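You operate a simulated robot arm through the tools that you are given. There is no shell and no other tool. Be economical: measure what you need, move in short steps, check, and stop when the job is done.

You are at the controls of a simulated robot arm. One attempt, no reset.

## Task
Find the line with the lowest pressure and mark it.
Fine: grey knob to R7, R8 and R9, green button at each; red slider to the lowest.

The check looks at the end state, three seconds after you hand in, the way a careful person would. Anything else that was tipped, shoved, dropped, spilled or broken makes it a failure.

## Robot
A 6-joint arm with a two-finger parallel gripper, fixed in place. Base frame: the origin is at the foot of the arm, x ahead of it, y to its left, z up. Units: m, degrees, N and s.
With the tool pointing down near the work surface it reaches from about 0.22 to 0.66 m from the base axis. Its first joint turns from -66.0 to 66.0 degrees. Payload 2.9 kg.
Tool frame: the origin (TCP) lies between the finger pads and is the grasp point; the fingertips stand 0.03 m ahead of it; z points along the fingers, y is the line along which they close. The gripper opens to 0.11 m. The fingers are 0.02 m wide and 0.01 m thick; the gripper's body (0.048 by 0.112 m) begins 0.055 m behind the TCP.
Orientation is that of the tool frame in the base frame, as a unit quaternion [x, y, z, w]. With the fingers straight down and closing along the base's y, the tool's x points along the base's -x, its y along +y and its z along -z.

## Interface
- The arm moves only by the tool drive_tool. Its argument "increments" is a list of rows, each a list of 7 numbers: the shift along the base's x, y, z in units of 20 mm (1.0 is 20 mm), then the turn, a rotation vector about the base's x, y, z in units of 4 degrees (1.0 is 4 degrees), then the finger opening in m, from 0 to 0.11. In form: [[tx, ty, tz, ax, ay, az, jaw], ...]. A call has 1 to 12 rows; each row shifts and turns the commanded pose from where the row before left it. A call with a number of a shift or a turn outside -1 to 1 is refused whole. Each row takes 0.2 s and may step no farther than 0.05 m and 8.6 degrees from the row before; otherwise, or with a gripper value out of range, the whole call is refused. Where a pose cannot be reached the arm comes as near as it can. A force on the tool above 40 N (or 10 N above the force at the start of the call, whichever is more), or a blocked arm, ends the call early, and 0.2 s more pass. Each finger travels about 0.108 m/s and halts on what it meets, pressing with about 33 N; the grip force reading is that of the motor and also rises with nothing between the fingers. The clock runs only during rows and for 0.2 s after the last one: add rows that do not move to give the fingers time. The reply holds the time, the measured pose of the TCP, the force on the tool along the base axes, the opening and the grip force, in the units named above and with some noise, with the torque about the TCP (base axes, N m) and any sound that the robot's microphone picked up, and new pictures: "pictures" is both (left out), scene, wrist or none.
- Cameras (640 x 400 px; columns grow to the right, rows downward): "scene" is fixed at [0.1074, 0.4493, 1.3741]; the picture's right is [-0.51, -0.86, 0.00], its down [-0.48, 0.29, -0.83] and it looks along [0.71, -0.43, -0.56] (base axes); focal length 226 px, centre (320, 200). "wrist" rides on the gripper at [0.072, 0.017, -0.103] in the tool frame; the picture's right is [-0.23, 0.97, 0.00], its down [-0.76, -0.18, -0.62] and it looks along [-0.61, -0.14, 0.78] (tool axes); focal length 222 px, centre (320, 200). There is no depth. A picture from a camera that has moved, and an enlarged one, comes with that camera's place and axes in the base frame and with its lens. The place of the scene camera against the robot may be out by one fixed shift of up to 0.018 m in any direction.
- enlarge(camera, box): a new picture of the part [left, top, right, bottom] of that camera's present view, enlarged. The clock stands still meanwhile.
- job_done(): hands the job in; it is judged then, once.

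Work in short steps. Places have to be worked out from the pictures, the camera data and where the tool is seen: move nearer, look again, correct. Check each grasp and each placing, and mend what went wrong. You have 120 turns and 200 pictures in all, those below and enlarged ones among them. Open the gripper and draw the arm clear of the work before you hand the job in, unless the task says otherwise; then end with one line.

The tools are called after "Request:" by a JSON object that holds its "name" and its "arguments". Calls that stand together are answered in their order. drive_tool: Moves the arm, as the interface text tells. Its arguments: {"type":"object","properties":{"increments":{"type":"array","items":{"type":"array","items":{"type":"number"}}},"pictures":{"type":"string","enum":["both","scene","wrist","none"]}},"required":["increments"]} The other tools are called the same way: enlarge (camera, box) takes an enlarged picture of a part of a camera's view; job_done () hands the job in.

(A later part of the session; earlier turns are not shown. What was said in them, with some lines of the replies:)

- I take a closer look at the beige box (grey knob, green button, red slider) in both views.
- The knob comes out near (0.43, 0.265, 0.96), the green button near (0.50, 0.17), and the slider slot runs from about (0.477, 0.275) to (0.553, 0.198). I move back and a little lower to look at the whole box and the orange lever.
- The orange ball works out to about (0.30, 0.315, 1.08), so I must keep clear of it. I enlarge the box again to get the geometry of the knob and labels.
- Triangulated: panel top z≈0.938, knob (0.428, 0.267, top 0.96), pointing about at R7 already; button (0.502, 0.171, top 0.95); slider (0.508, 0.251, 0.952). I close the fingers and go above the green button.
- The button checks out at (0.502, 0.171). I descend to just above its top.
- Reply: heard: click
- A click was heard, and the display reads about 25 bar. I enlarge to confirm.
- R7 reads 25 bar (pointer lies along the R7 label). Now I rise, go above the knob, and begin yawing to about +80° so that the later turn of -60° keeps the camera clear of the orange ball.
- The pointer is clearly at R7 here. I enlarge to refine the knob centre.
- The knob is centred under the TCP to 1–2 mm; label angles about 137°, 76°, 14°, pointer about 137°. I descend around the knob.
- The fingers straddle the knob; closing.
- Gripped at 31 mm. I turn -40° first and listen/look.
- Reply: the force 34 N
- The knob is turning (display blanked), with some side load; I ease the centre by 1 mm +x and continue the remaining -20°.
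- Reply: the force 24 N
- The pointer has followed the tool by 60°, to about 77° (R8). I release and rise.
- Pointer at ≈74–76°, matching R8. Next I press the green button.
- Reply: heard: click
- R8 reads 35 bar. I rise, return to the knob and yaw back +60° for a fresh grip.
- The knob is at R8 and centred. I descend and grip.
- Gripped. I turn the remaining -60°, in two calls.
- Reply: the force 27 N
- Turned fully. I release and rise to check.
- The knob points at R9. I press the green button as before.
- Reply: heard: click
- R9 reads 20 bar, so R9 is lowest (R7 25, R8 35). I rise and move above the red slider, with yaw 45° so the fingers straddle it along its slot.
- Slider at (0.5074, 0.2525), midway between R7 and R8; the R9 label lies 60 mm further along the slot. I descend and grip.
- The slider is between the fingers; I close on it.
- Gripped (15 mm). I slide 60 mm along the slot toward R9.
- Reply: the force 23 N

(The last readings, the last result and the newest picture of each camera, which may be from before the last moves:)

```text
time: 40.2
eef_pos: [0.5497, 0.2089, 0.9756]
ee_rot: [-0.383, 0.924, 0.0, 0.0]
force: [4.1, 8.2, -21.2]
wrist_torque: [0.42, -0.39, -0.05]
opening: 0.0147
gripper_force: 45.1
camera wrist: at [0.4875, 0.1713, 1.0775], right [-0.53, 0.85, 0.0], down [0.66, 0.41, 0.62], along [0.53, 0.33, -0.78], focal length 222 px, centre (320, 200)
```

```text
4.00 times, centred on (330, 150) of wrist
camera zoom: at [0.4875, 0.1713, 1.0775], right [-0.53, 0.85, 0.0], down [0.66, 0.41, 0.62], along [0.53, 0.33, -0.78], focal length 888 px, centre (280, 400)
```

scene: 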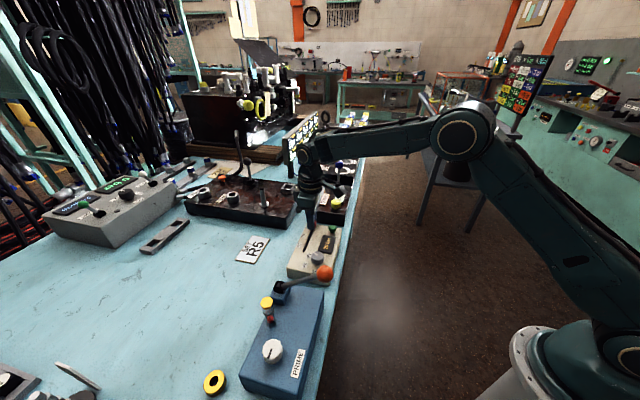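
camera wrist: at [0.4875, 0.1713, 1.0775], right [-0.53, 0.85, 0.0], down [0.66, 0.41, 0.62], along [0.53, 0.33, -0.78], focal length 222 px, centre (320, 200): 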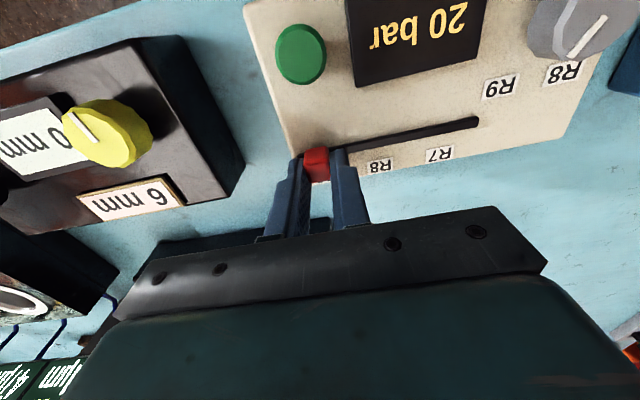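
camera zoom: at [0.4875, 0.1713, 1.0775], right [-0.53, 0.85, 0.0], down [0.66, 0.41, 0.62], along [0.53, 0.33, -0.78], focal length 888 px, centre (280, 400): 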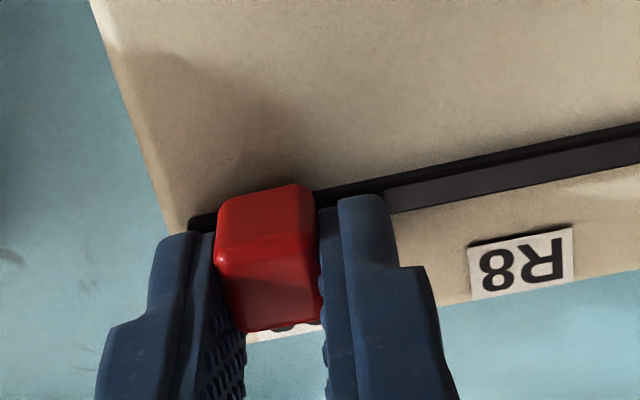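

The slider is at s≈0.241 (R9 label 0.240). I release, rise and look.

Request:
{"name": "drive_tool", "arguments": {"increments": [[0, 0, 0, 0, 0, 0, 0.035], [0, 0, 0, 0, 0, 0, 0.035], [0, 0, 0.6, 0, 0, 0, 0.035], [0, 0, 1, 0, 0, 0, 0.035], [0, 0, 1, 0, 0, 0, 0.035], [0, 0, 1, 0, 0, 0, 0.035], [-0.8, 0, 1, 0, 0, 0, 0.035], [-0.8, 0, 1, 0, 0, 0, 0.035], [-0.8, 0, 1, 0, 0, 0, 0.05], [-0.8, 0, 1, 0, 0, 0, 0.05]]}}

Request:
{"name": "enlarge", "arguments": {"camera": "scene", "box": [285, 215, 357, 290]}}

Request:
{"name": "enlarge", "arguments": {"camera": "wrist", "box": [250, 70, 410, 170]}}

```text
time: 42.4
eef_pos: [0.4867, 0.2081, 1.1288]
ee_rot: [-0.383, 0.924, 0.0, 0.0]
force: [0.1, 0.4, -0.2]
wrist_torque: [0.0, -0.02, 0.0]
opening: 0.05
gripper_force: 0.1
camera wrist: at [0.4239, 0.1701, 1.2307], right [-0.53, 0.85, 0.0], down [0.66, 0.41, 0.62], along [0.53, 0.33, -0.78], focal length 222 px, centre (320, 200)
```

scene: 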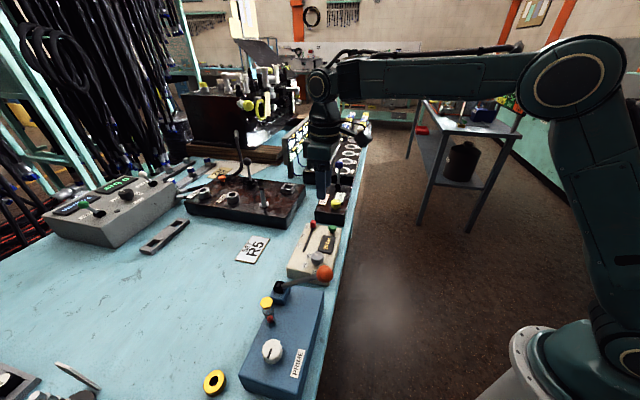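
wrist: 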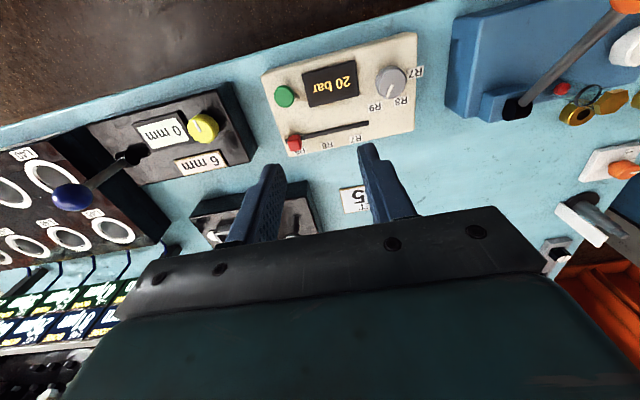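

```text
5.33 times, centred on (321, 252) of scene
camera zoom: at [0.1074, 0.4493, 1.3741], right [-0.51, -0.86, 0.0], down [-0.48, 0.29, -0.83], along [0.71, -0.43, -0.56], focal length 1204 px, centre (315, -80)
```

zoom: 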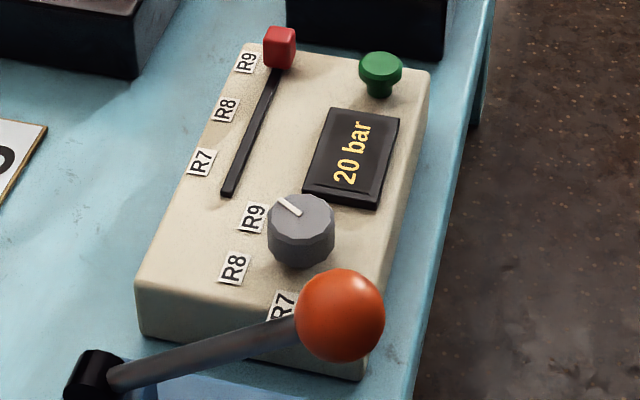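

```text
4.00 times, centred on (330, 120) of wrist
camera zoom: at [0.4239, 0.1701, 1.2307], right [-0.53, 0.85, 0.0], down [0.66, 0.41, 0.62], along [0.53, 0.33, -0.78], focal length 888 px, centre (280, 520)
```

zoom: 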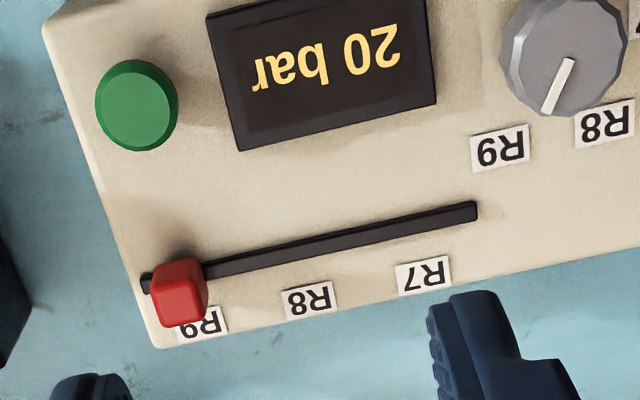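

The slider stands at R9 (slider s=0.240, label 0.239), the display shows 20 bar, and nothing else has moved. I raise the arm further clear with the gripper open.

Request:
{"name": "drive_tool", "arguments": {"increments": [[-0.4, -0.5, 1, 0, 0, 0, 0.08], [-0.4, -0.5, 1, 0, 0, 0, 0.1], [-0.4, -0.5, 1, 0, 0, 0, 0.1], [-0.4, -0.5, 1, 0, 0, 0, 0.1], [-0.4, -0.5, 1, 0, 0, 0, 0.1], [-0.4, -0.5, 1, 0, 0, 0, 0.1], [0, 0, 0, 0, 0, 0, 0.1]], "pictures": "scene"}}

```text
time: 44.0
eef_pos: [0.4404, 0.1492, 1.2479]
ee_rot: [-0.383, 0.924, 0.0, 0.0]
force: [0.4, -0.5, 0.0]
wrist_torque: [-0.04, -0.01, 0.01]
opening: 0.1001
gripper_force: 0.0
```

scene: 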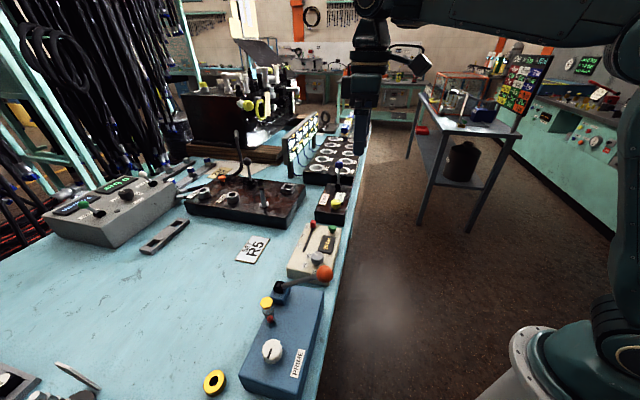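

The arm is clear and everything else is undisturbed, so I hand in.

Request:
{"name": "job_done", "arguments": {}}

```text
The job is handed in.
```

R9 is the lowest line at 20 bar (R7 read 25, R8 read 35), and the red slider is set to R9.
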